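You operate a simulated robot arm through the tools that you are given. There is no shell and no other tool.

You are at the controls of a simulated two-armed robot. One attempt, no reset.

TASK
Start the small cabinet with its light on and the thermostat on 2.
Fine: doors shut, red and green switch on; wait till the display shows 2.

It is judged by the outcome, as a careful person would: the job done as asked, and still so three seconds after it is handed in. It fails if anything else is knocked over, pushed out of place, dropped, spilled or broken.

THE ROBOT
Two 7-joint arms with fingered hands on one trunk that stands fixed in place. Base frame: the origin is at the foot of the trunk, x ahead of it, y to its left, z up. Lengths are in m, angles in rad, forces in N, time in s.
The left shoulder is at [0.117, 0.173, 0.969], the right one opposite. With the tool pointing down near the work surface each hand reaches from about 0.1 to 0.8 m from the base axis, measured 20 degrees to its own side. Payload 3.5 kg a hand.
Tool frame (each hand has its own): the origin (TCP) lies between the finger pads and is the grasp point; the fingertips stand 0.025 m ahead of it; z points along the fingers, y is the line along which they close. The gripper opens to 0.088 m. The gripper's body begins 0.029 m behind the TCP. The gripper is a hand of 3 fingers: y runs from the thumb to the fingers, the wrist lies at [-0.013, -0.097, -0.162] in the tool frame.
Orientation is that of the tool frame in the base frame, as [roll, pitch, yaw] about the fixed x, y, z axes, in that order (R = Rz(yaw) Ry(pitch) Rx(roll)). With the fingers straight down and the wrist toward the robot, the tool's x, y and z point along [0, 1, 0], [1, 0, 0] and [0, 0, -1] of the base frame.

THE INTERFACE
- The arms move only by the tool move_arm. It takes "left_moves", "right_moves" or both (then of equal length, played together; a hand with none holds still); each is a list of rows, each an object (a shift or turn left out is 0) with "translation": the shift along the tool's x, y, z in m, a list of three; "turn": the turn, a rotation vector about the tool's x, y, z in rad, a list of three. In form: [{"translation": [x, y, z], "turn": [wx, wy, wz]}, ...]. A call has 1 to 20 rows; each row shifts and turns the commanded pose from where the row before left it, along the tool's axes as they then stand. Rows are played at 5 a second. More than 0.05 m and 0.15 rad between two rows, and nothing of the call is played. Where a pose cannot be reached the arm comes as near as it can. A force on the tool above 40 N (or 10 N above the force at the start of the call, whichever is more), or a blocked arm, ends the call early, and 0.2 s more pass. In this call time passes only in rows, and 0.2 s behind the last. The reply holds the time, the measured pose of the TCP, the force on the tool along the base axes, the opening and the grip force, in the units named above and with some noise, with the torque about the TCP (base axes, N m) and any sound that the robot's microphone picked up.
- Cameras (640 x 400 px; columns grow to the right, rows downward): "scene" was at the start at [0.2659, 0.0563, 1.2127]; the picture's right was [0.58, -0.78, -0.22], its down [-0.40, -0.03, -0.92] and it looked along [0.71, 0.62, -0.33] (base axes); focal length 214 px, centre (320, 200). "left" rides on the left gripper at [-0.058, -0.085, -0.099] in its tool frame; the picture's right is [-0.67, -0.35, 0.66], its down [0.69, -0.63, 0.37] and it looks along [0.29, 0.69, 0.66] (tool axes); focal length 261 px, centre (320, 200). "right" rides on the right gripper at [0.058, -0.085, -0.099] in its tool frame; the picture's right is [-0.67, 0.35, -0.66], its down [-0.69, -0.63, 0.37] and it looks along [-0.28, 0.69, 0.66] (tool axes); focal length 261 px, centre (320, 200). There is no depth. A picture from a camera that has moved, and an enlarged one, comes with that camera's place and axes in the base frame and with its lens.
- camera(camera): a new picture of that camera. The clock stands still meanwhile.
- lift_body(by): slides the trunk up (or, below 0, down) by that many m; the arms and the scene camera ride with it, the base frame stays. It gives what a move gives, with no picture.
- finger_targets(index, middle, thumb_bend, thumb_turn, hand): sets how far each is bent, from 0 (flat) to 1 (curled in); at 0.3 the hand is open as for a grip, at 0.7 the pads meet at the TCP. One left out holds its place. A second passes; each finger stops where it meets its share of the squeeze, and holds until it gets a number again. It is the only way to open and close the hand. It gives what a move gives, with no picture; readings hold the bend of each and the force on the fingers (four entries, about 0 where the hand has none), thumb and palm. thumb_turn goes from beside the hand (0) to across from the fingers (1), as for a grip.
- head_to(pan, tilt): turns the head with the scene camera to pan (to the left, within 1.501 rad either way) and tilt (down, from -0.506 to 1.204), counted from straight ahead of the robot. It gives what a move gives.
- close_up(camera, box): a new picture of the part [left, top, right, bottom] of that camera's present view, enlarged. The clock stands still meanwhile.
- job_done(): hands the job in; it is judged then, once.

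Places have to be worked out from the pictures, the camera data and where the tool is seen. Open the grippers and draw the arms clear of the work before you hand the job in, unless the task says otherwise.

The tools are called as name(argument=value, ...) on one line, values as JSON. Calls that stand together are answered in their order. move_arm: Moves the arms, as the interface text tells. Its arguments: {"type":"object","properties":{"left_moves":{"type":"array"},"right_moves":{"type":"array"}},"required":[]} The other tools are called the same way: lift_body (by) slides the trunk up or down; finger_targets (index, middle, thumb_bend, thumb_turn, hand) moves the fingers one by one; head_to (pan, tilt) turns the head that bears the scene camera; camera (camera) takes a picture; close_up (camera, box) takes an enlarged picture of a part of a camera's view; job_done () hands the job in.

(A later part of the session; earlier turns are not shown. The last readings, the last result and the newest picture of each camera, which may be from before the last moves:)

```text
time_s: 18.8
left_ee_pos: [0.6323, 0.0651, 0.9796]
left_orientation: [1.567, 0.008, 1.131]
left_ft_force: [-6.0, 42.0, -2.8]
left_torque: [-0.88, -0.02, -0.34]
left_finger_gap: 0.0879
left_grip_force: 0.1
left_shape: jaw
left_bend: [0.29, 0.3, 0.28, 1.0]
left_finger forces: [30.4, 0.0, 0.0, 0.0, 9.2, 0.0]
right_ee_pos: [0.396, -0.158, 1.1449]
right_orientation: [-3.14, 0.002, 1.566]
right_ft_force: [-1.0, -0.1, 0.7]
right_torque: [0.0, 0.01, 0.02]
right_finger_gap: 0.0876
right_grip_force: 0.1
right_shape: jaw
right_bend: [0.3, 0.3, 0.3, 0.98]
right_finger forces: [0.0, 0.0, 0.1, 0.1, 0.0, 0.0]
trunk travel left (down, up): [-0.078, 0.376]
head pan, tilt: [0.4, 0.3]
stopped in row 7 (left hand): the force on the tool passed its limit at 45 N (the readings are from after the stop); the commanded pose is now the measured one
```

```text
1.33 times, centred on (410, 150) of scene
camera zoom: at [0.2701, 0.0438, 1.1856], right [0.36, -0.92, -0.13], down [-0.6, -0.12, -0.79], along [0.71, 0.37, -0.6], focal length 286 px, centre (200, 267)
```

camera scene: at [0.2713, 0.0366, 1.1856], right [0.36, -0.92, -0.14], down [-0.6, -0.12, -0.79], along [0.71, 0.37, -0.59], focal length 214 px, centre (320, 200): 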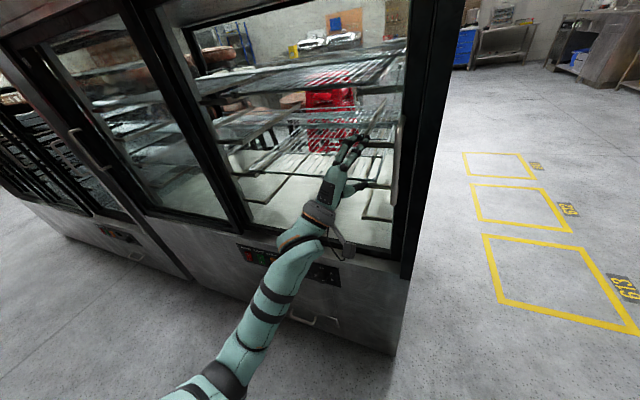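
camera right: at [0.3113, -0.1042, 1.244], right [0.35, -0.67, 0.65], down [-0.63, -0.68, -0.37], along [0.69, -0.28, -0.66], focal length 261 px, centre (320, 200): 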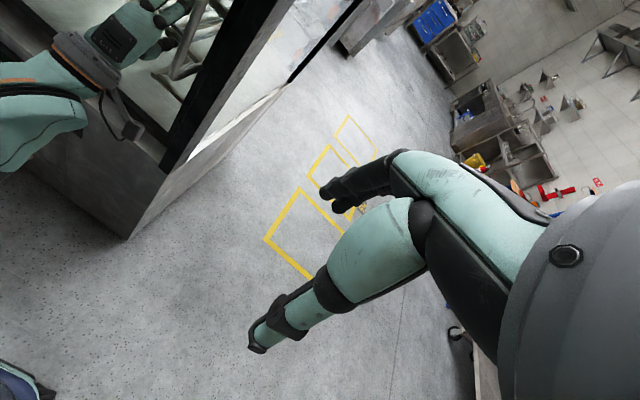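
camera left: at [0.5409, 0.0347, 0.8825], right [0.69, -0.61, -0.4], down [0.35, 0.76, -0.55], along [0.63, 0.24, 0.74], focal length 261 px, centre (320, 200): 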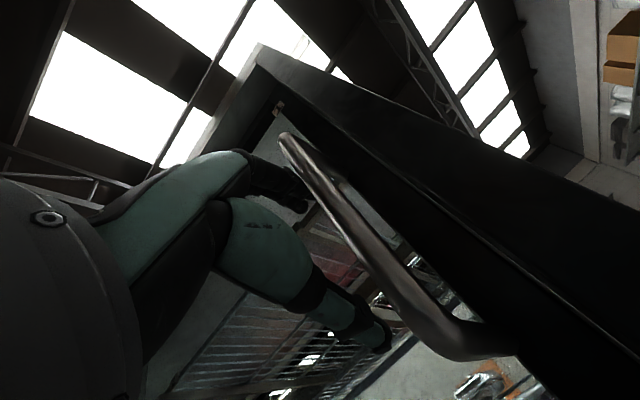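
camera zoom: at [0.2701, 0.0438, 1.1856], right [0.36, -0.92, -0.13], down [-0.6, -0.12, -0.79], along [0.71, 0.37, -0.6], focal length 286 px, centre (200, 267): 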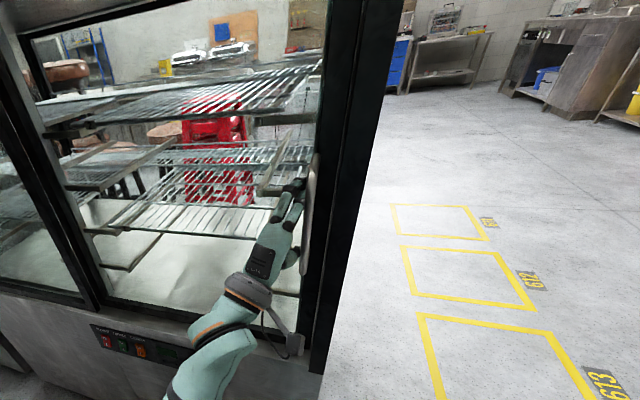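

The door hit a hard stop (45 N), so door 1 is shut. I back the hand off the handle and away, then check both doors.

move_arm(left_moves=[{"translation": [0.009, 0, -0.0044]}, {"translation": [0.027, 0, -0.013]}, {"translation": [0.027, 0, -0.013]}, {"translation": [0, 0, -0.04]}, {"translation": [0, 0, -0.04]}, {"translation": [0.02, 0, -0.04]}, {"translation": [0.04, 0, -0.02]}, {"translation": [0.04, 0, -0.02]}, {"translation": [0.04, 0, 0]}])

camera(camera="scene")

close_up(camera="scene", box=[360, 0, 460, 300])

close_up(camera="scene", box=[0, 0, 300, 250])

camera(camera="left")

```text
time_s: 20.8
left_ee_pos: [0.5471, 0.3219, 0.9816]
left_orientation: [1.571, 0.003, 1.124]
left_ft_force: [-0.5, -0.1, 0.4]
left_torque: [0.01, -0.03, 0.02]
left_finger_gap: 0.0881
left_grip_force: 0.0
left_shape: jaw
left_bend: [0.3, 0.3, 0.3, 0.98]
left_finger forces: [0.1, 0.1, 0.0, 0.0, 0.0, 0.0]
right_ee_pos: [0.3973, -0.1632, 1.1435]
right_orientation: [-3.139, -0.003, 1.567]
right_ft_force: [0.5, -0.5, 0.3]
right_torque: [0.02, -0.01, -0.03]
right_finger_gap: 0.0875
right_grip_force: 0.2
right_shape: jaw
right_bend: [0.3, 0.3, 0.3, 0.98]
right_finger forces: [0.0, 0.1, 0.0, 0.0, 0.0, 0.0]
trunk travel left (down, up): [-0.078, 0.376]
head pan, tilt: [0.4, 0.3]
```

```text
taken
camera scene: at [0.2715, 0.0362, 1.1855], right [0.36, -0.92, -0.14], down [-0.6, -0.12, -0.79], along [0.71, 0.37, -0.59], focal length 214 px, centre (320, 200)
```

scene: 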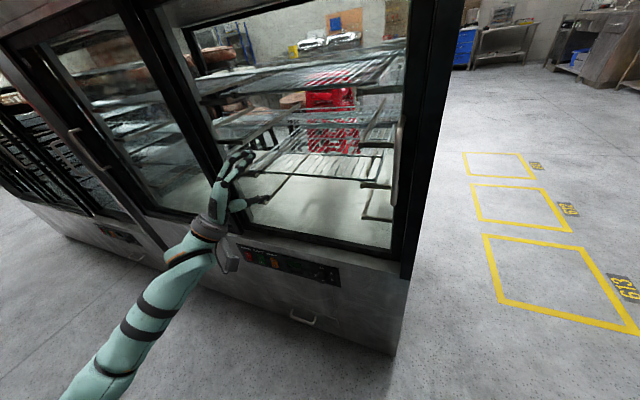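

```text
1.33 times, centred on (410, 150) of scene
camera zoom: at [0.2715, 0.0362, 1.1855], right [0.36, -0.92, -0.14], down [-0.6, -0.12, -0.79], along [0.71, 0.37, -0.59], focal length 286 px, centre (200, 267)
```

zoom: 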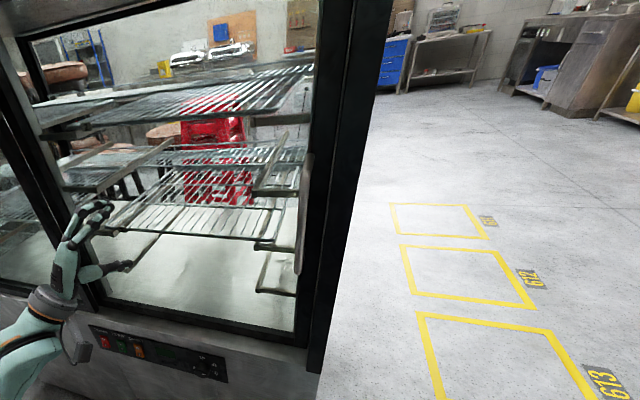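

```text
1.60 times, centred on (150, 125) of scene
camera zoom: at [0.2715, 0.0362, 1.1855], right [0.36, -0.92, -0.14], down [-0.6, -0.12, -0.79], along [0.71, 0.37, -0.59], focal length 343 px, centre (592, 320)
```

zoom: 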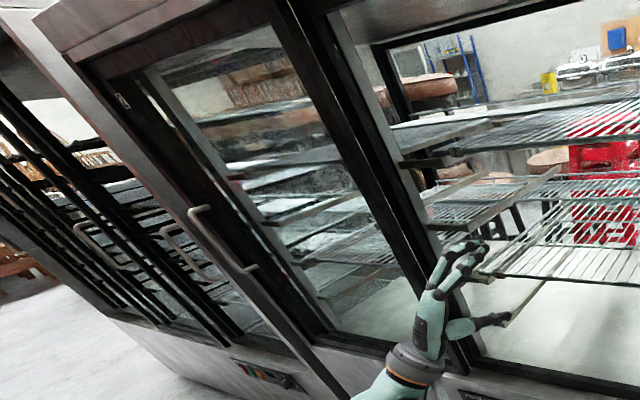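

```text
taken
camera left: at [0.4319, 0.3125, 0.8962], right [0.3, -0.89, -0.35], down [0.63, 0.46, -0.63], along [0.72, -0.03, 0.69], focal length 261 px, centre (320, 200)
```

left: 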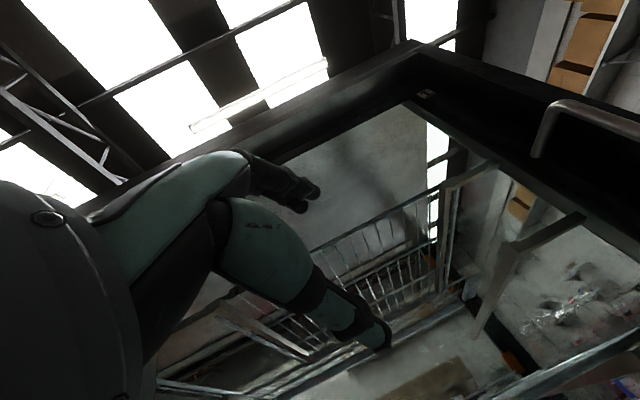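

Both doors look shut now (door 1 against the right jamb, door 2 against the left). Next I yaw the left hand straight, draw it back, pitch it 45° forward-down and lower it towards the panel, so its camera sees the switches.

move_arm(left_moves=[{"turn": [0, 0.149, 0], "translation": [0.03, 0, -0.03]}, {"turn": [0, 0.149, 0], "translation": [0.03, 0, -0.03]}, {"turn": [0, 0.149, 0], "translation": [0.03, 0, -0.03]}, {"translation": [0.04, 0, -0.02]}, {"translation": [0.04, 0, 0]}, {"translation": [0.04, 0, 0]}, {"turn": [0.131, 0, 0]}, {"turn": [0.131, 0, 0]}, {"turn": [0.131, 0, 0]}, {"turn": [0.131, 0, 0]}, {"turn": [0.131, 0, 0]}, {"turn": [0.131, 0, 0]}])

finger_targets(hand="left", index=0.3, middle=1.0, thumb_bend=1.0)

camera(camera="left")

camera(camera="scene")

```text
time_s: 23.4
left_ee_pos: [0.4684, 0.5525, 0.9798]
left_orientation: [2.313, 0.001, 1.564]
left_ft_force: [0.1, -0.3, -0.2]
left_torque: [-0.04, 0.03, 0.01]
left_finger_gap: 0.0881
left_grip_force: 0.1
left_shape: jaw
left_bend: [0.3, 0.3, 0.3, 0.98]
left_finger forces: [0.0, 0.1, 0.0, 0.1, 0.0, 0.0]
right_ee_pos: [0.3963, -0.1633, 1.1436]
right_orientation: [3.141, -0.003, 1.566]
right_ft_force: [-0.4, 0.0, -0.9]
right_torque: [-0.01, 0.02, -0.04]
right_finger_gap: 0.0876
right_grip_force: 0.1
right_shape: jaw
right_bend: [0.3, 0.3, 0.3, 0.98]
right_finger forces: [0.0, 0.0, 0.0, 0.0, 0.0, 0.0]
trunk travel left (down, up): [-0.078, 0.376]
head pan, tilt: [0.4, 0.3]
```

```text
time_s: 24.4
left_ee_pos: [0.4685, 0.5522, 0.98]
left_orientation: [2.309, 0.003, 1.566]
left_ft_force: [-0.8, -0.1, -0.8]
left_torque: [-0.01, 0.0, -0.02]
left_finger_gap: 0.0207
left_grip_force: 0.0
left_shape: fingers
left_bend: [0.3, 1.0, 0.98, 0.98]
left_finger forces: [0.0, 0.0, 0.0, 0.0, 0.0, 0.0]
right_ee_pos: [0.3969, -0.1633, 1.1426]
right_orientation: [-3.14, -0.002, 1.567]
right_ft_force: [0.2, -0.7, -1.0]
right_torque: [-0.01, -0.02, 0.02]
right_finger_gap: 0.0877
right_grip_force: 0.1
right_shape: jaw
right_bend: [0.3, 0.3, 0.3, 0.98]
right_finger forces: [0.0, 0.0, 0.1, 0.1, 0.0, 0.1]
trunk travel left (down, up): [-0.078, 0.376]
head pan, tilt: [0.4, 0.3]
```

```text
taken
camera left: at [0.3372, 0.4947, 0.9838], right [0.25, -0.67, -0.7], down [-0.15, 0.69, -0.71], along [0.96, 0.28, 0.07], focal length 261 px, centre (320, 200)
```

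left: 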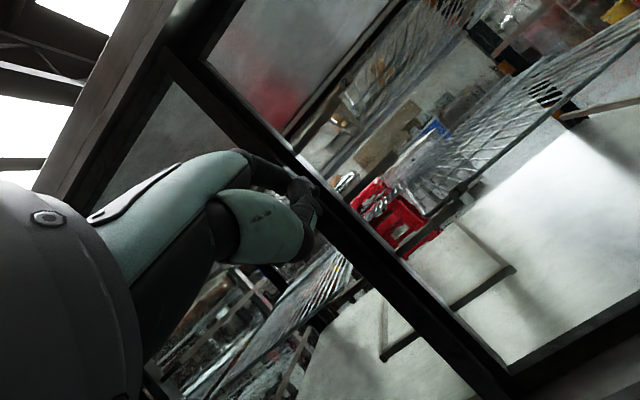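

```text
taken
camera scene: at [0.271, 0.036, 1.1857], right [0.36, -0.92, -0.14], down [-0.6, -0.12, -0.79], along [0.71, 0.37, -0.59], focal length 214 px, centre (320, 200)
```

scene: 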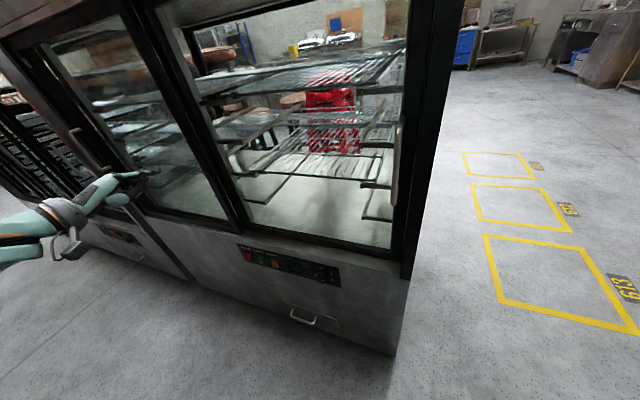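

Index is extended, middle and thumb curled. I zoom on the hand to locate the index fingertip, and on the panel now that it's in plain view.

head_to(pan=0.95, tilt=0.4)

close_up(camera="left", box=[180, 120, 380, 280])

camera(camera="scene")

close_up(camera="scene", box=[180, 60, 380, 220])

close_up(camera="scene", box=[370, 180, 520, 320])

```text
time_s: 25.4
left_ee_pos: [0.469, 0.5522, 0.9793]
left_orientation: [2.309, 0.003, 1.563]
left_ft_force: [-0.2, 0.8, -0.3]
left_torque: [0.01, 0.02, 0.02]
left_finger_gap: 0.0206
left_grip_force: 0.1
left_shape: fingers
left_bend: [0.3, 1.0, 0.98, 0.98]
left_finger forces: [0.0, 0.0, 0.0, 0.0, 0.1, 0.0]
right_ee_pos: [0.3964, -0.1643, 1.1441]
right_orientation: [-3.14, -0.002, 1.568]
right_ft_force: [-0.5, -0.4, 0.2]
right_torque: [0.01, 0.0, 0.05]
right_finger_gap: 0.0877
right_grip_force: 0.1
right_shape: jaw
right_bend: [0.3, 0.3, 0.3, 0.98]
right_finger forces: [0.0, 0.1, 0.0, 0.0, 0.0, 0.1]
trunk travel left (down, up): [-0.078, 0.376]
head pan, tilt: [0.949, 0.4]
```

```text
2.50 times, centred on (280, 200) of left
camera zoom: at [0.3372, 0.4947, 0.9838], right [0.25, -0.67, -0.7], down [-0.15, 0.69, -0.71], along [0.96, 0.28, 0.07], focal length 652 px, centre (420, 200)
```

zoom: 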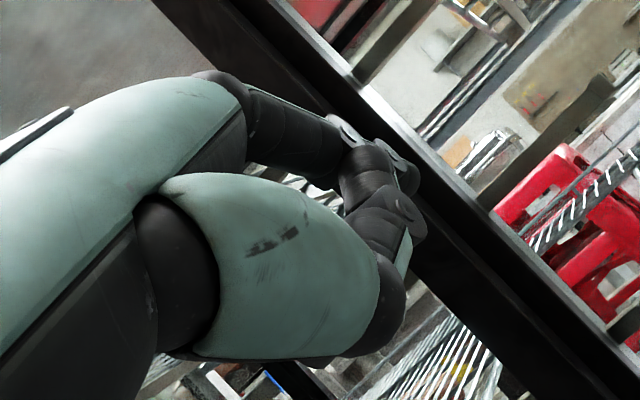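

```text
taken
camera scene: at [0.2378, 0.0749, 1.1887], right [0.76, -0.58, -0.29], down [-0.54, -0.32, -0.78], along [0.36, 0.75, -0.56], focal length 214 px, centre (320, 200)
```

scene: 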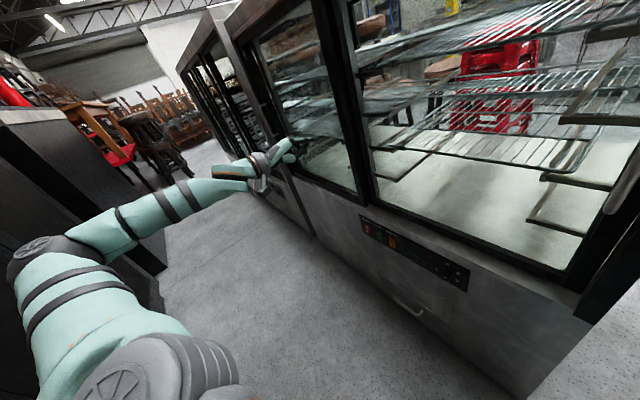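

```text
2.50 times, centred on (280, 140) of scene
camera zoom: at [0.2378, 0.0749, 1.1887], right [0.76, -0.58, -0.29], down [-0.54, -0.32, -0.78], along [0.36, 0.75, -0.56], focal length 536 px, centre (420, 350)
```

zoom: 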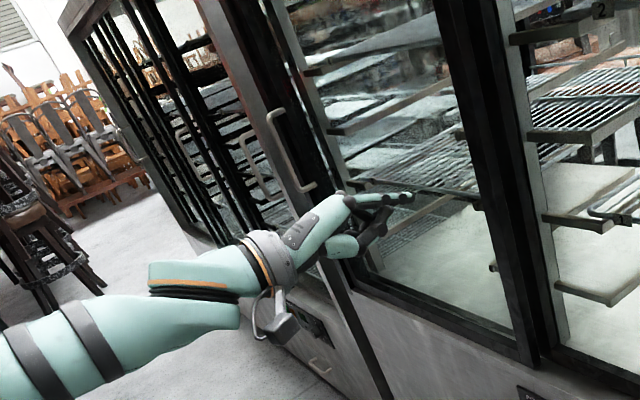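

```text
2.86 times, centred on (445, 250) of scene
camera zoom: at [0.2378, 0.0749, 1.1887], right [0.76, -0.58, -0.29], down [-0.54, -0.32, -0.78], along [0.36, 0.75, -0.56], focal length 613 px, centre (-37, 57)
```

zoom: 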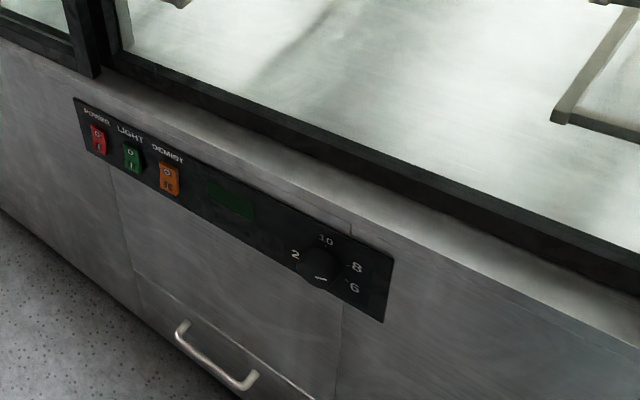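

Triangulated the index tip at about (0.518, 0.546, 1.003), i.e. roughly 5 cm ahead of and 2 cm above the TCP. I lower the hand about 0.44 m toward the panel height, keeping clear of the front.

move_arm(left_moves=[{"translation": [0.0045, -0.0283, 0.0283]}, {"translation": [0.0045, -0.0283, 0.0283]}, {"translation": [0.0045, -0.0283, 0.0283]}, {"translation": [0.0045, -0.0283, 0.0283]}, {"translation": [0.0045, -0.0283, 0.0283]}, {"translation": [0.0045, -0.0283, 0.0283]}, {"translation": [0.0045, -0.0283, 0.0283]}, {"translation": [0.0045, -0.0283, 0.0283]}, {"translation": [0.0045, -0.0283, 0.0283]}, {"translation": [0.0045, -0.0283, 0.0283]}, {"translation": [0.0045, -0.0283, 0.0283]}])

head_to(pan=0.85, tilt=0.6)

camera(camera="left")

camera(camera="scene")

```text
time_s: 27.8
left_ee_pos: [0.4673, 0.6021, 0.5368]
left_orientation: [2.36, 0.002, 1.572]
left_ft_force: [-0.7, -0.4, 0.3]
left_torque: [0.0, 0.01, -0.01]
left_finger_gap: 0.0203
left_grip_force: 0.1
left_shape: fingers
left_bend: [0.3, 1.0, 0.98, 0.98]
left_finger forces: [0.1, 0.0, 0.0, 0.0, 0.0, 0.0]
right_ee_pos: [0.3983, -0.1615, 1.1435]
right_orientation: [-3.14, -0.002, 1.567]
right_ft_force: [-0.7, 0.7, -0.2]
right_torque: [-0.02, 0.04, -0.02]
right_finger_gap: 0.0875
right_grip_force: 0.1
right_shape: jaw
right_bend: [0.3, 0.3, 0.3, 0.98]
right_finger forces: [0.0, 0.0, 0.0, 0.1, 0.0, 0.1]
trunk travel left (down, up): [-0.078, 0.376]
head pan, tilt: [0.949, 0.4]
```

```text
time_s: 28.5
left_ee_pos: [0.4665, 0.6029, 0.5385]
left_orientation: [2.358, 0.002, 1.57]
left_ft_force: [-0.2, 0.5, 0.2]
left_torque: [-0.01, -0.04, -0.03]
left_finger_gap: 0.0206
left_grip_force: 0.1
left_shape: fingers
left_bend: [0.3, 1.0, 0.98, 0.98]
left_finger forces: [0.0, 0.0, 0.1, 0.1, 0.1, 0.0]
right_ee_pos: [0.3964, -0.164, 1.1435]
right_orientation: [-3.139, -0.003, 1.567]
right_ft_force: [-0.7, -0.6, -0.3]
right_torque: [-0.01, -0.02, 0.0]
right_finger_gap: 0.0878
right_grip_force: 0.0
right_shape: jaw
right_bend: [0.3, 0.3, 0.3, 0.98]
right_finger forces: [0.0, 0.0, 0.0, 0.1, 0.1, 0.0]
trunk travel left (down, up): [-0.078, 0.376]
head pan, tilt: [0.85, 0.6]
```

```text
taken
camera left: at [0.3356, 0.5444, 0.5491], right [0.22, -0.67, -0.71], down [-0.19, 0.68, -0.7], along [0.96, 0.29, 0.02], focal length 261 px, centre (320, 200)
```

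left: 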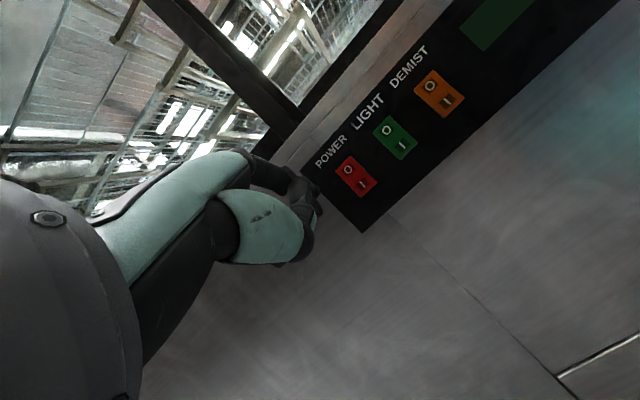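

```text
taken
camera scene: at [0.2352, 0.0661, 1.1702], right [0.7, -0.66, -0.27], down [-0.65, -0.42, -0.63], along [0.3, 0.62, -0.72], focal length 214 px, centre (320, 200)
```

scene: 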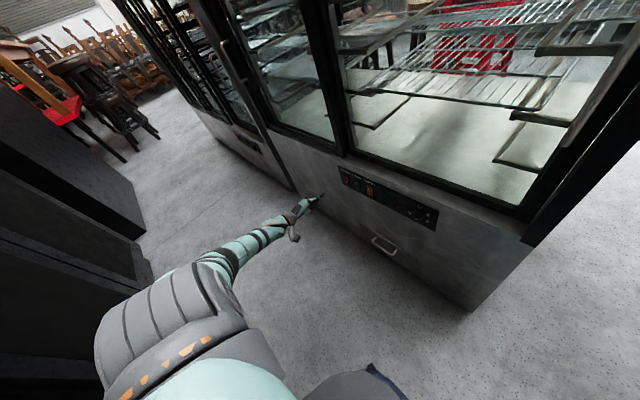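

The left camera sees the panel squarely. I zoom both cameras to refine the red switch against the fingertip.

close_up(camera="left", box=[250, 40, 490, 240])

close_up(camera="scene", box=[280, 150, 400, 250])

```text
2.00 times, centred on (370, 140) of left
camera zoom: at [0.3356, 0.5444, 0.5491], right [0.22, -0.67, -0.71], down [-0.19, 0.68, -0.7], along [0.96, 0.29, 0.02], focal length 521 px, centre (220, 320)
```

zoom: 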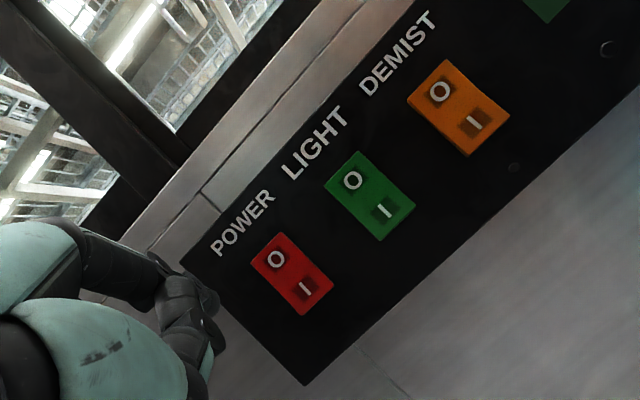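

```text
4.00 times, centred on (340, 200) of scene
camera zoom: at [0.2352, 0.0661, 1.1702], right [0.7, -0.66, -0.27], down [-0.65, -0.42, -0.63], along [0.3, 0.62, -0.72], focal length 858 px, centre (240, 200)
```

zoom: 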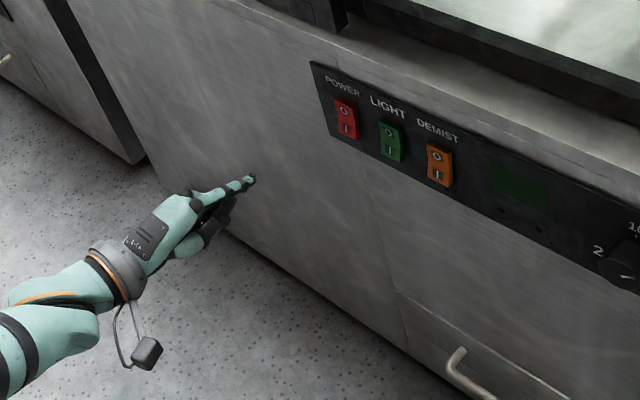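

Red "I" lies at about (0.635, 0.586, 0.532) and the index tip at about (0.514, 0.594, 0.561). I align the tip and advance to about 3 cm before it.

move_arm(left_moves=[{"translation": [-0.009, -0.024, 0.024]}, {"translation": [0, 0.0212, 0.0212]}, {"translation": [0, 0.0212, 0.0212]}, {"translation": [0, 0.0212, 0.0212]}])

close_up(camera="left", box=[220, 60, 460, 260])

close_up(camera="scene", box=[280, 150, 400, 250])

```text
time_s: 29.5
left_ee_pos: [0.5561, 0.5858, 0.5242]
left_orientation: [2.359, 0.001, 1.571]
left_ft_force: [0.5, -0.2, 0.7]
left_torque: [0.01, -0.01, -0.01]
left_finger_gap: 0.0207
left_grip_force: 0.1
left_shape: fingers
left_bend: [0.3, 1.0, 0.98, 0.97]
left_finger forces: [0.0, 0.1, 0.0, 0.1, 0.0, 0.1]
left hand out of reach, approached as far as the arm can: row 3, 4
right_ee_pos: [0.3964, -0.1646, 1.1442]
right_orientation: [-3.141, -0.002, 1.567]
right_ft_force: [0.7, -0.1, 0.3]
right_torque: [0.03, 0.0, 0.04]
right_finger_gap: 0.0876
right_grip_force: 0.0
right_shape: jaw
right_bend: [0.3, 0.3, 0.3, 0.98]
right_finger forces: [0.1, 0.0, 0.0, 0.1, 0.0, 0.0]
trunk travel left (down, up): [-0.078, 0.376]
head pan, tilt: [0.85, 0.6]
```

```text
2.00 times, centred on (340, 160) of left
camera zoom: at [0.4243, 0.5271, 0.5349], right [0.22, -0.67, -0.71], down [-0.19, 0.68, -0.7], along [0.96, 0.29, 0.02], focal length 521 px, centre (280, 280)
```

zoom: 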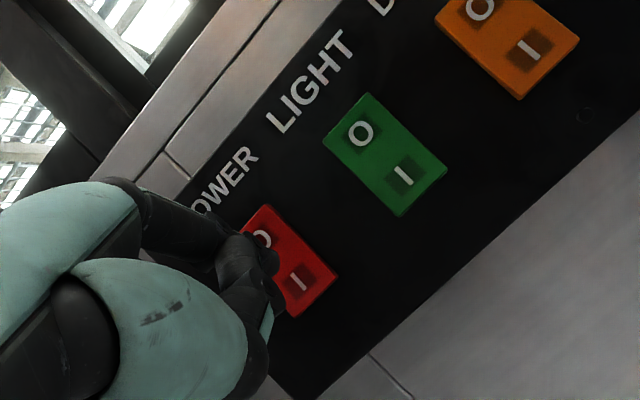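

```text
4.00 times, centred on (340, 200) of scene
camera zoom: at [0.2355, 0.0659, 1.1701], right [0.7, -0.66, -0.27], down [-0.65, -0.42, -0.63], along [0.3, 0.62, -0.72], focal length 858 px, centre (240, 200)
```

zoom: 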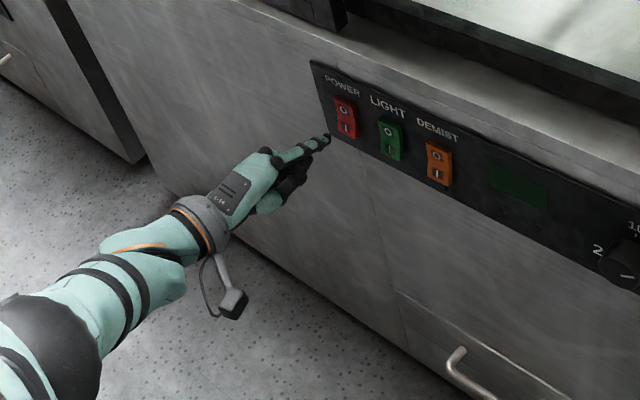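

The arm is at the end of its reach here (z stayed ~1.5 cm high). I back off a bit and lower the trunk 7 cm, then raise the hand correspondingly.

move_arm(left_moves=[{"translation": [0, -0.0212, -0.0212]}, {"translation": [0, -0.0212, -0.0212]}])

lift_body(by=-0.07)

```text
time_s: 30.1
left_ee_pos: [0.4975, 0.5859, 0.5226]
left_orientation: [2.357, 0.001, 1.571]
left_ft_force: [-0.1, -0.5, 0.1]
left_torque: [-0.01, 0.02, -0.03]
left_finger_gap: 0.0208
left_grip_force: 0.1
left_shape: fingers
left_bend: [0.3, 1.0, 0.98, 0.97]
left_finger forces: [0.0, 0.0, 0.1, 0.0, 0.0, 0.0]
right_ee_pos: [0.3971, -0.1639, 1.1443]
right_orientation: [-3.139, -0.001, 1.567]
right_ft_force: [0.8, -0.7, 0.2]
right_torque: [-0.02, -0.01, -0.01]
right_finger_gap: 0.0876
right_grip_force: 0.0
right_shape: jaw
right_bend: [0.3, 0.3, 0.3, 0.98]
right_finger forces: [0.1, 0.1, 0.0, 0.0, 0.0, 0.1]
trunk travel left (down, up): [-0.078, 0.376]
head pan, tilt: [0.85, 0.6]
```

```text
time_s: 31.2
left_ee_pos: [0.494, 0.5871, 0.4551]
left_orientation: [2.356, 0.002, 1.574]
left_ft_force: [-0.2, -0.5, -1.1]
left_torque: [0.02, 0.03, 0.0]
left_finger_gap: 0.0206
left_grip_force: 0.1
left_shape: fingers
left_bend: [0.3, 1.0, 0.98, 0.97]
left_finger forces: [0.0, 0.1, 0.0, 0.0, 0.1, 0.0]
right_ee_pos: [0.3957, -0.163, 1.0739]
right_orientation: [3.142, -0.003, 1.566]
right_ft_force: [-0.7, -0.2, 0.9]
right_torque: [-0.04, -0.01, -0.01]
right_finger_gap: 0.0877
right_grip_force: 0.1
right_shape: jaw
right_bend: [0.3, 0.3, 0.3, 0.98]
right_finger forces: [0.0, 0.0, 0.1, 0.0, 0.1, 0.0]
trunk travel left (down, up): [-0.008, 0.446]
head pan, tilt: [0.85, 0.6]
```

The trunk is down 7 cm. I raise the hand by about 5 cm and advance so that the tip stands about 3 cm before the red "I".

move_arm(left_moves=[{"translation": [0.004, 0.018, -0.018]}, {"translation": [0.004, 0.018, -0.018]}, {"translation": [0, 0.0225, 0.0225]}, {"translation": [0, 0.0225, 0.0225]}])

close_up(camera="left", box=[220, 60, 460, 260])

close_up(camera="scene", box=[280, 120, 400, 220])

```text
time_s: 32.2
left_ee_pos: [0.5588, 0.5935, 0.5042]
left_orientation: [2.357, 0.002, 1.572]
left_ft_force: [-0.7, 0.6, -0.4]
left_torque: [0.03, 0.03, -0.02]
left_finger_gap: 0.0207
left_grip_force: 0.0
left_shape: fingers
left_bend: [0.3, 1.0, 0.98, 0.97]
left_finger forces: [0.0, 0.1, 0.0, 0.0, 0.0, 0.0]
right_ee_pos: [0.3973, -0.163, 1.0733]
right_orientation: [-3.141, -0.002, 1.566]
right_ft_force: [0.1, -1.2, 0.5]
right_torque: [0.01, 0.01, -0.03]
right_finger_gap: 0.0876
right_grip_force: 0.1
right_shape: jaw
right_bend: [0.3, 0.3, 0.3, 0.98]
right_finger forces: [0.0, 0.0, 0.1, 0.0, 0.0, 0.0]
trunk travel left (down, up): [-0.008, 0.446]
head pan, tilt: [0.85, 0.6]
```

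```text
2.00 times, centred on (340, 160) of left
camera zoom: at [0.4279, 0.535, 0.5149], right [0.22, -0.67, -0.71], down [-0.19, 0.68, -0.7], along [0.96, 0.29, 0.02], focal length 521 px, centre (280, 280)
```

zoom: 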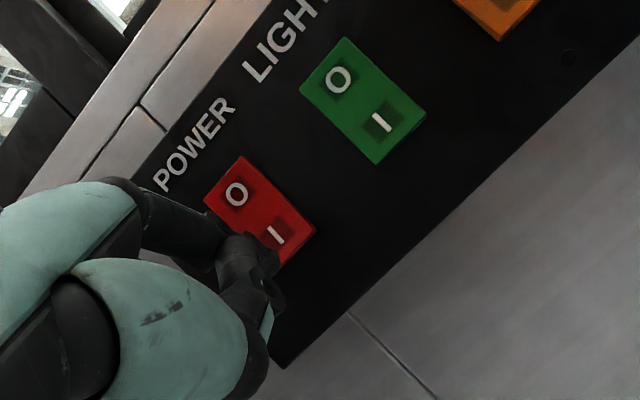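

```text
4.00 times, centred on (340, 170) of scene
camera zoom: at [0.3018, 0.0662, 1.0564], right [0.65, -0.66, -0.37], down [-0.73, -0.42, -0.53], along [0.19, 0.62, -0.76], focal length 858 px, centre (240, 320)
```

zoom: 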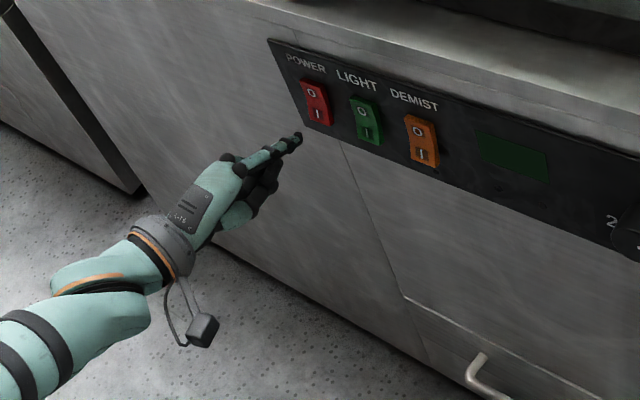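

The tip, projected forward, lands on the red "I" in both views. I raise it 3 mm and press forward in small steps.

move_arm(left_moves=[{"translation": [0, 0.0091, 0.005]}, {"translation": [0, 0.0071, 0.0071]}, {"translation": [0, 0.0035, 0.0035]}, {"translation": [0, 0.0035, 0.0035]}, {"translation": [0, 0.0035, 0.0035]}])

close_up(camera="left", box=[220, 60, 460, 260])

close_up(camera="scene", box=[280, 120, 400, 220])

```text
time_s: 33.4
left_ee_pos: [0.5937, 0.5934, 0.5043]
left_orientation: [2.361, 0.001, 1.571]
left_ft_force: [-11.9, -0.5, -5.3]
left_torque: [-0.01, 0.03, -0.01]
left_finger_gap: 0.0172
left_grip_force: 6.6
left_shape: fingers
left_bend: [0.38, 1.0, 0.98, 0.97]
left_finger forces: [12.5, 0.0, 0.0, 0.0, 0.0, 0.0]
right_ee_pos: [0.3968, -0.1631, 1.0722]
right_orientation: [-3.137, -0.001, 1.565]
right_ft_force: [-0.3, 0.0, 0.5]
right_torque: [-0.02, -0.01, 0.03]
right_finger_gap: 0.0874
right_grip_force: 0.0
right_shape: jaw
right_bend: [0.3, 0.3, 0.3, 0.98]
right_finger forces: [0.1, 0.0, 0.0, 0.0, 0.0, 0.0]
trunk travel left (down, up): [-0.008, 0.446]
head pan, tilt: [0.85, 0.6]
```

```text
2.00 times, centred on (340, 160) of left
camera zoom: at [0.4635, 0.5353, 0.5155], right [0.21, -0.67, -0.71], down [-0.19, 0.68, -0.7], along [0.96, 0.29, 0.02], focal length 521 px, centre (280, 280)
```

zoom: 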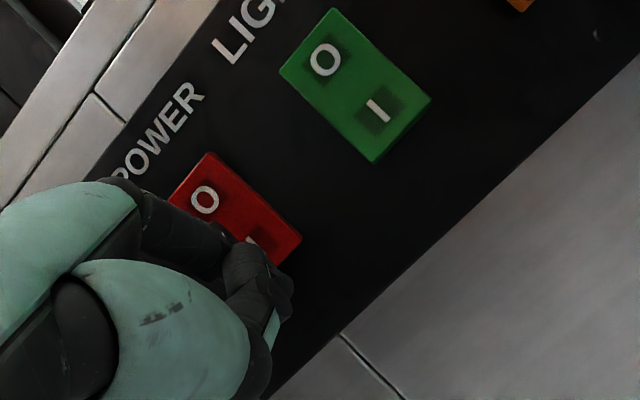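

```text
4.00 times, centred on (340, 170) of scene
camera zoom: at [0.3022, 0.0671, 1.0558], right [0.65, -0.66, -0.37], down [-0.73, -0.43, -0.53], along [0.19, 0.62, -0.76], focal length 858 px, centre (240, 320)
```

zoom: 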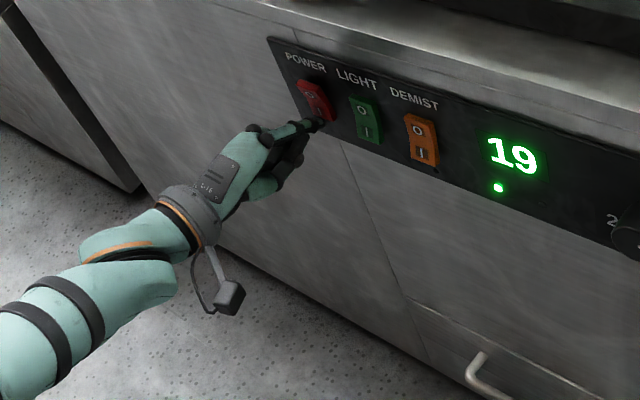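

Power is on: the display shows 19 and an indicator is lit. I back off 4 cm and shift 6 cm toward −y in front of the green "I".

move_arm(left_moves=[{"translation": [0, -0.0283, -0.0283]}, {"translation": [-0.03, 0, 0]}, {"translation": [-0.03, 0, 0]}, {"translation": [0, 0.0071, 0.0071]}])

close_up(camera="left", box=[220, 60, 460, 260])

close_up(camera="scene", box=[280, 120, 400, 220])

```text
time_s: 34.4
left_ee_pos: [0.5628, 0.5345, 0.5072]
left_orientation: [2.358, 0.002, 1.573]
left_ft_force: [-0.5, -0.9, -1.3]
left_torque: [0.0, 0.0, -0.01]
left_finger_gap: 0.0209
left_grip_force: 0.0
left_shape: fingers
left_bend: [0.3, 1.0, 0.98, 0.97]
left_finger forces: [0.0, 0.0, 0.0, 0.0, 0.0, 0.0]
right_ee_pos: [0.3976, -0.1622, 1.0734]
right_orientation: [-3.139, -0.002, 1.567]
right_ft_force: [0.5, 0.0, 0.6]
right_torque: [-0.02, 0.02, -0.02]
right_finger_gap: 0.0877
right_grip_force: 0.1
right_shape: jaw
right_bend: [0.3, 0.3, 0.3, 0.98]
right_finger forces: [0.1, 0.1, 0.1, 0.0, 0.1, 0.0]
trunk travel left (down, up): [-0.008, 0.446]
head pan, tilt: [0.85, 0.6]
```

```text
2.00 times, centred on (340, 160) of left
camera zoom: at [0.4322, 0.4758, 0.5177], right [0.22, -0.67, -0.71], down [-0.19, 0.68, -0.7], along [0.96, 0.29, 0.02], focal length 521 px, centre (280, 280)
```

zoom: 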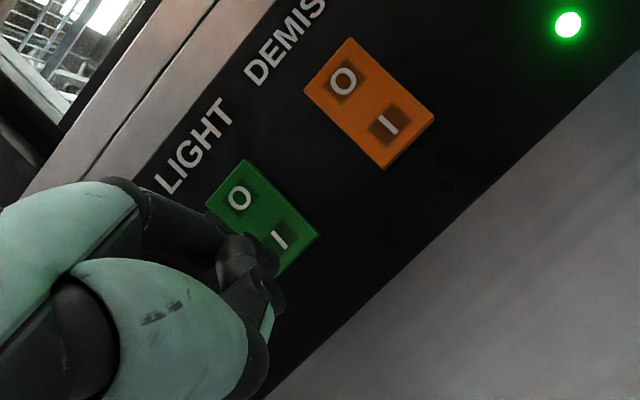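

```text
4.00 times, centred on (340, 170) of scene
camera zoom: at [0.302, 0.0663, 1.0564], right [0.65, -0.66, -0.37], down [-0.73, -0.42, -0.53], along [0.19, 0.62, -0.76], focal length 858 px, centre (240, 320)
```

zoom: 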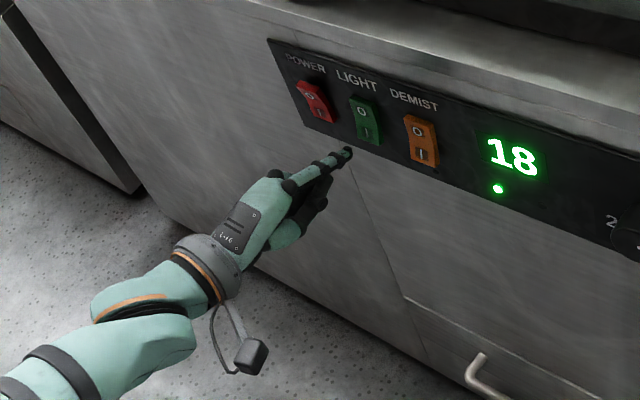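

The geometry in front of green is the same as it was for red, and the display has gone to 18 (cooling). I press forward the same amount.

move_arm(left_moves=[{"translation": [0, 0.0071, 0.0071]}, {"translation": [0, 0.0071, 0.0071]}, {"translation": [0, 0.0035, 0.0035]}, {"translation": [0, 0.0035, 0.0035]}, {"translation": [0, 0.0018, 0.0018]}])

camera(camera="scene")

close_up(camera="scene", box=[280, 120, 400, 220])

```text
time_s: 35.6
left_ee_pos: [0.5958, 0.5348, 0.5049]
left_orientation: [2.362, 0.002, 1.572]
left_ft_force: [-5.7, 0.5, -11.2]
left_torque: [0.04, 0.42, -0.03]
left_finger_gap: 0.0171
left_grip_force: 6.1
left_shape: fingers
left_bend: [0.39, 1.0, 0.98, 0.97]
left_finger forces: [11.9, 0.0, 0.0, 0.0, 0.1, 0.1]
right_ee_pos: [0.3981, -0.1628, 1.0722]
right_orientation: [-3.139, -0.001, 1.567]
right_ft_force: [0.1, -1.1, 0.6]
right_torque: [-0.03, 0.02, -0.01]
right_finger_gap: 0.0877
right_grip_force: 0.0
right_shape: jaw
right_bend: [0.3, 0.3, 0.3, 0.98]
right_finger forces: [0.1, 0.1, 0.1, 0.0, 0.0, 0.1]
trunk travel left (down, up): [-0.008, 0.446]
head pan, tilt: [0.85, 0.6]
```

```text
taken
camera scene: at [0.3031, 0.0669, 1.0556], right [0.65, -0.66, -0.37], down [-0.73, -0.42, -0.53], along [0.19, 0.62, -0.76], focal length 214 px, centre (320, 200)
```

scene: 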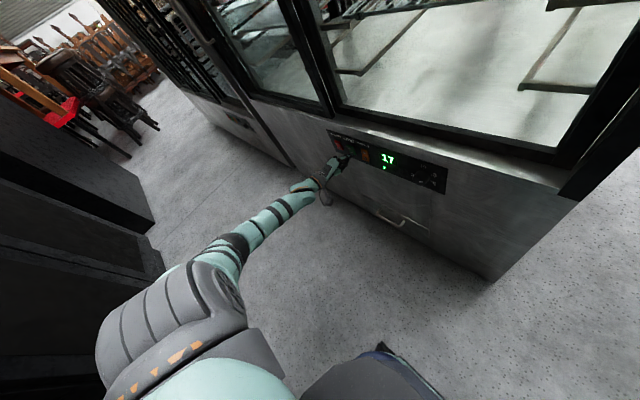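

```text
4.00 times, centred on (340, 170) of scene
camera zoom: at [0.3031, 0.0669, 1.0556], right [0.65, -0.66, -0.37], down [-0.73, -0.42, -0.53], along [0.19, 0.62, -0.76], focal length 858 px, centre (240, 320)
```

zoom: 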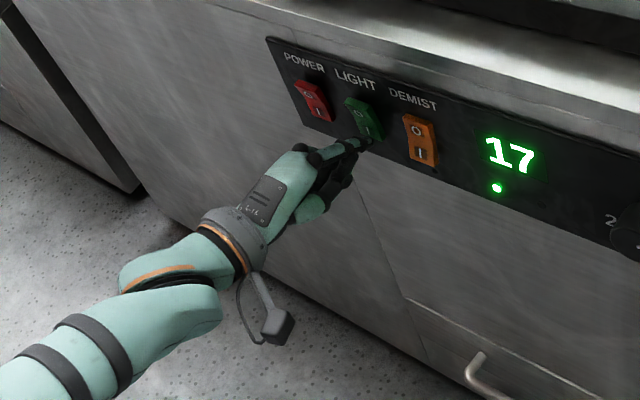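

I back off to see whether the green switch flipped and the light came on.

move_arm(left_moves=[{"translation": [0, -0.0142, -0.0142]}, {"translation": [0, -0.0142, -0.0142]}])

close_up(camera="scene", box=[310, 120, 390, 190])

close_up(camera="left", box=[220, 60, 460, 260])

camera(camera="left")

```text
time_s: 36.2
left_ee_pos: [0.5561, 0.534, 0.5076]
left_orientation: [2.354, 0.001, 1.573]
left_ft_force: [0.7, 0.4, 0.1]
left_torque: [0.01, 0.02, -0.02]
left_finger_gap: 0.0206
left_grip_force: 0.1
left_shape: fingers
left_bend: [0.3, 1.0, 0.98, 0.97]
left_finger forces: [0.0, 0.0, 0.1, 0.0, 0.0, 0.1]
right_ee_pos: [0.3965, -0.1637, 1.0744]
right_orientation: [-3.141, -0.001, 1.568]
right_ft_force: [0.7, -0.8, 0.5]
right_torque: [0.04, -0.01, 0.0]
right_finger_gap: 0.0877
right_grip_force: 0.1
right_shape: jaw
right_bend: [0.3, 0.3, 0.3, 0.98]
right_finger forces: [0.0, 0.0, 0.0, 0.0, 0.0, 0.0]
trunk travel left (down, up): [-0.008, 0.446]
head pan, tilt: [0.85, 0.6]
```

```text
5.71 times, centred on (350, 155) of scene
camera zoom: at [0.3018, 0.0662, 1.0566], right [0.65, -0.66, -0.37], down [-0.73, -0.42, -0.53], along [0.19, 0.62, -0.76], focal length 1226 px, centre (149, 457)
```

zoom: 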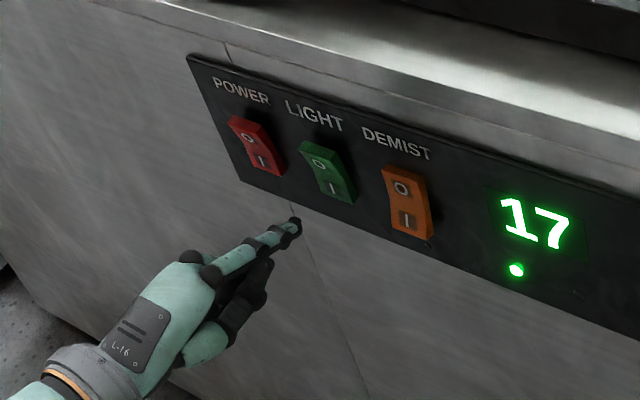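

```text
2.00 times, centred on (340, 160) of left
camera zoom: at [0.4251, 0.4749, 0.5184], right [0.22, -0.67, -0.71], down [-0.19, 0.68, -0.7], along [0.96, 0.29, 0.02], focal length 521 px, centre (280, 280)
```

zoom: 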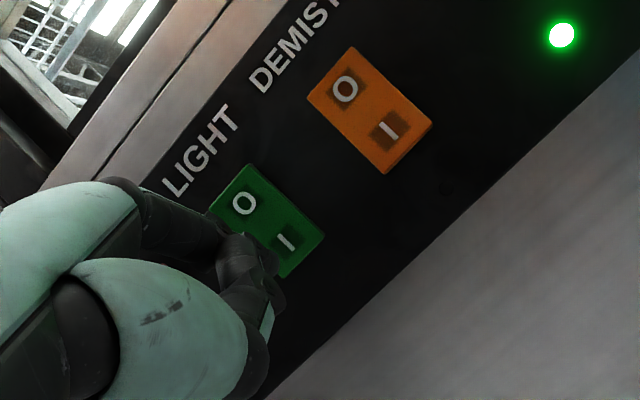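

```text
taken
camera left: at [0.4251, 0.4749, 0.5184], right [0.22, -0.67, -0.71], down [-0.19, 0.68, -0.7], along [0.96, 0.29, 0.02], focal length 261 px, centre (320, 200)
```

left: 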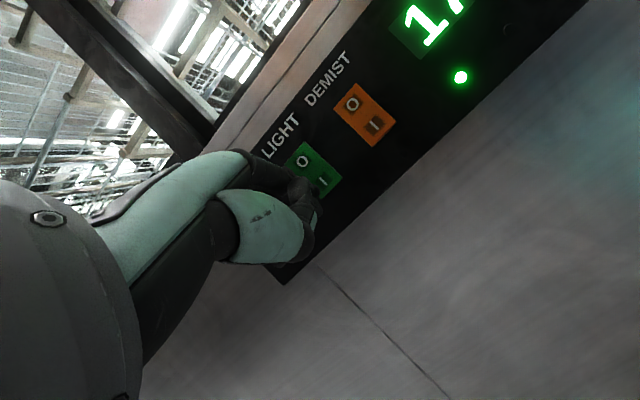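

Green now shows the same tilt as red. I check the cabinet interior for the light.

head_to(pan=0.5, tilt=0.0)

camera(camera="scene")

head_to(pan=0.6, tilt=0.6)

camera(camera="scene")

close_up(camera="scene", box=[270, 130, 430, 230])

```text
time_s: 37.2
left_ee_pos: [0.556, 0.5341, 0.509]
left_orientation: [2.359, 0.002, 1.57]
left_ft_force: [0.2, 0.1, 0.1]
left_torque: [-0.01, 0.0, -0.01]
left_finger_gap: 0.0207
left_grip_force: 0.1
left_shape: fingers
left_bend: [0.3, 1.0, 0.98, 0.97]
left_finger forces: [0.0, 0.1, 0.0, 0.0, 0.0, 0.1]
right_ee_pos: [0.3963, -0.1637, 1.0741]
right_orientation: [-3.139, -0.002, 1.567]
right_ft_force: [-0.4, 0.4, -0.2]
right_torque: [0.0, 0.01, -0.02]
right_finger_gap: 0.0878
right_grip_force: 0.2
right_shape: jaw
right_bend: [0.3, 0.3, 0.3, 0.98]
right_finger forces: [0.0, 0.1, 0.0, 0.0, 0.0, 0.0]
trunk travel left (down, up): [-0.008, 0.446]
head pan, tilt: [0.499, 0.0]
```

```text
taken
camera scene: at [0.3469, 0.0428, 1.0942], right [0.42, -0.88, -0.24], down [-0.5, 0.0, -0.87], along [0.76, 0.48, -0.44], focal length 214 px, centre (320, 200)
```

scene: 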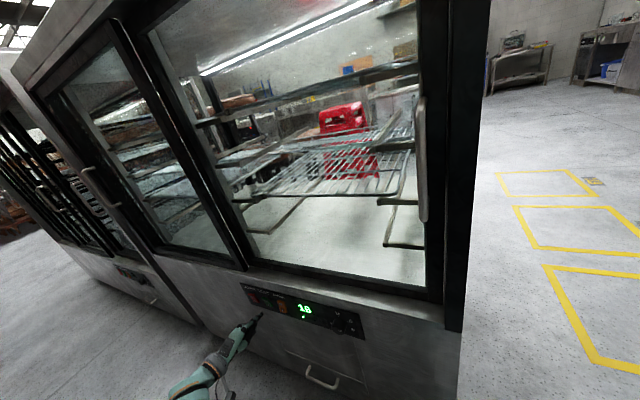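

```text
time_s: 38.2
left_ee_pos: [0.555, 0.5337, 0.5076]
left_orientation: [2.357, 0.001, 1.572]
left_ft_force: [-0.1, -0.2, 0.3]
left_torque: [-0.02, 0.0, 0.02]
left_finger_gap: 0.0209
left_grip_force: 0.1
left_shape: fingers
left_bend: [0.3, 1.0, 0.98, 0.97]
left_finger forces: [0.0, 0.0, 0.0, 0.0, 0.0, 0.0]
right_ee_pos: [0.3952, -0.1641, 1.0734]
right_orientation: [-3.14, -0.002, 1.569]
right_ft_force: [0.2, 0.6, -0.1]
right_torque: [-0.02, -0.01, -0.01]
right_finger_gap: 0.0874
right_grip_force: 0.0
right_shape: jaw
right_bend: [0.3, 0.3, 0.3, 0.98]
right_finger forces: [0.1, 0.0, 0.0, 0.0, 0.0, 0.0]
trunk travel left (down, up): [-0.008, 0.446]
head pan, tilt: [0.6, 0.6]
```

```text
taken
camera scene: at [0.3143, 0.0496, 1.0494], right [0.49, -0.82, -0.28], down [-0.81, -0.32, -0.49], along [0.31, 0.47, -0.83], focal length 214 px, centre (320, 200)
```

scene: 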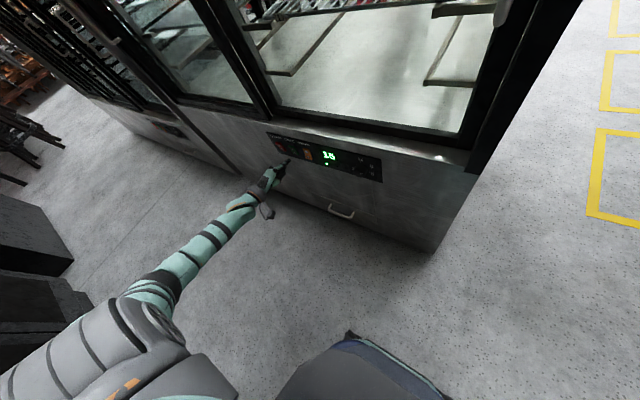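

```text
4.00 times, centred on (350, 180) of scene
camera zoom: at [0.3143, 0.0496, 1.0494], right [0.49, -0.82, -0.28], down [-0.81, -0.32, -0.49], along [0.31, 0.47, -0.83], focal length 858 px, centre (200, 280)
```

zoom: 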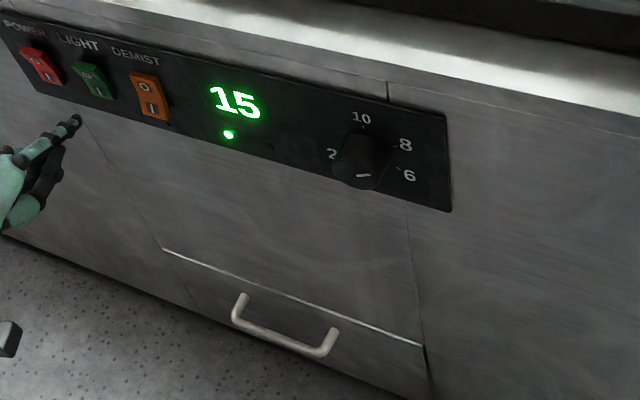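

The cabinet light tube is on and the display is falling (15). Now I bring the left hand's camera in front of the knob to read its pointer.

move_arm(left_moves=[{"translation": [0, -0.0212, -0.0212]}, {"translation": [-0.045, -0.01, -0.01]}, {"translation": [-0.045, 0, 0]}, {"translation": [-0.045, 0, 0]}, {"translation": [-0.035, 0, 0]}])

camera(camera="left")

close_up(camera="left", box=[300, 20, 500, 180])

```text
time_s: 39.4
left_ee_pos: [0.5113, 0.3649, 0.507]
left_orientation: [2.359, 0.0, 1.571]
left_ft_force: [0.1, 0.1, -0.2]
left_torque: [0.01, 0.01, 0.0]
left_finger_gap: 0.0205
left_grip_force: 0.1
left_shape: fingers
left_bend: [0.3, 1.0, 0.98, 0.97]
left_finger forces: [0.1, 0.0, 0.1, 0.0, 0.0, 0.0]
right_ee_pos: [0.3959, -0.1637, 1.0733]
right_orientation: [-3.141, -0.003, 1.567]
right_ft_force: [0.0, 0.0, 0.6]
right_torque: [-0.01, 0.01, 0.02]
right_finger_gap: 0.0875
right_grip_force: 0.0
right_shape: jaw
right_bend: [0.3, 0.3, 0.3, 0.98]
right_finger forces: [0.0, 0.1, 0.1, 0.0, 0.1, 0.0]
trunk travel left (down, up): [-0.008, 0.446]
head pan, tilt: [0.6, 0.6]
```

```text
taken
camera left: at [0.3818, 0.3064, 0.5163], right [0.22, -0.67, -0.71], down [-0.19, 0.69, -0.7], along [0.96, 0.29, 0.02], focal length 261 px, centre (320, 200)
```

left: 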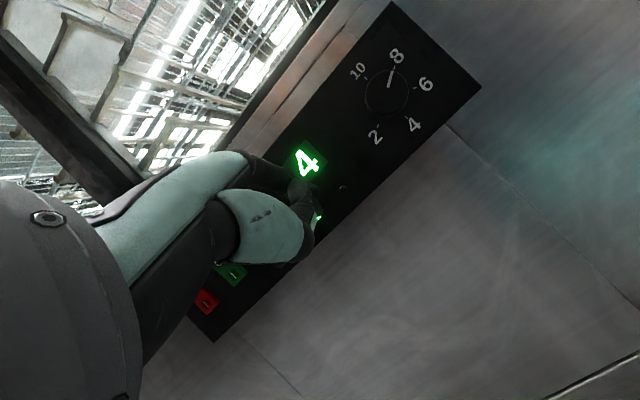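

```text
2.50 times, centred on (400, 100) of left
camera zoom: at [0.3818, 0.3064, 0.5163], right [0.22, -0.67, -0.71], down [-0.19, 0.69, -0.7], along [0.96, 0.29, 0.02], focal length 652 px, centre (120, 450)
```

zoom: 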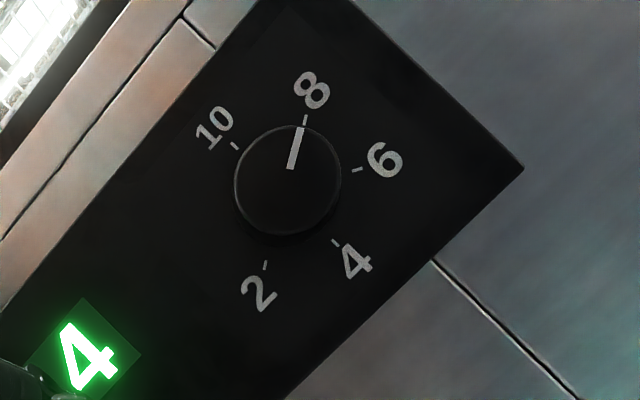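

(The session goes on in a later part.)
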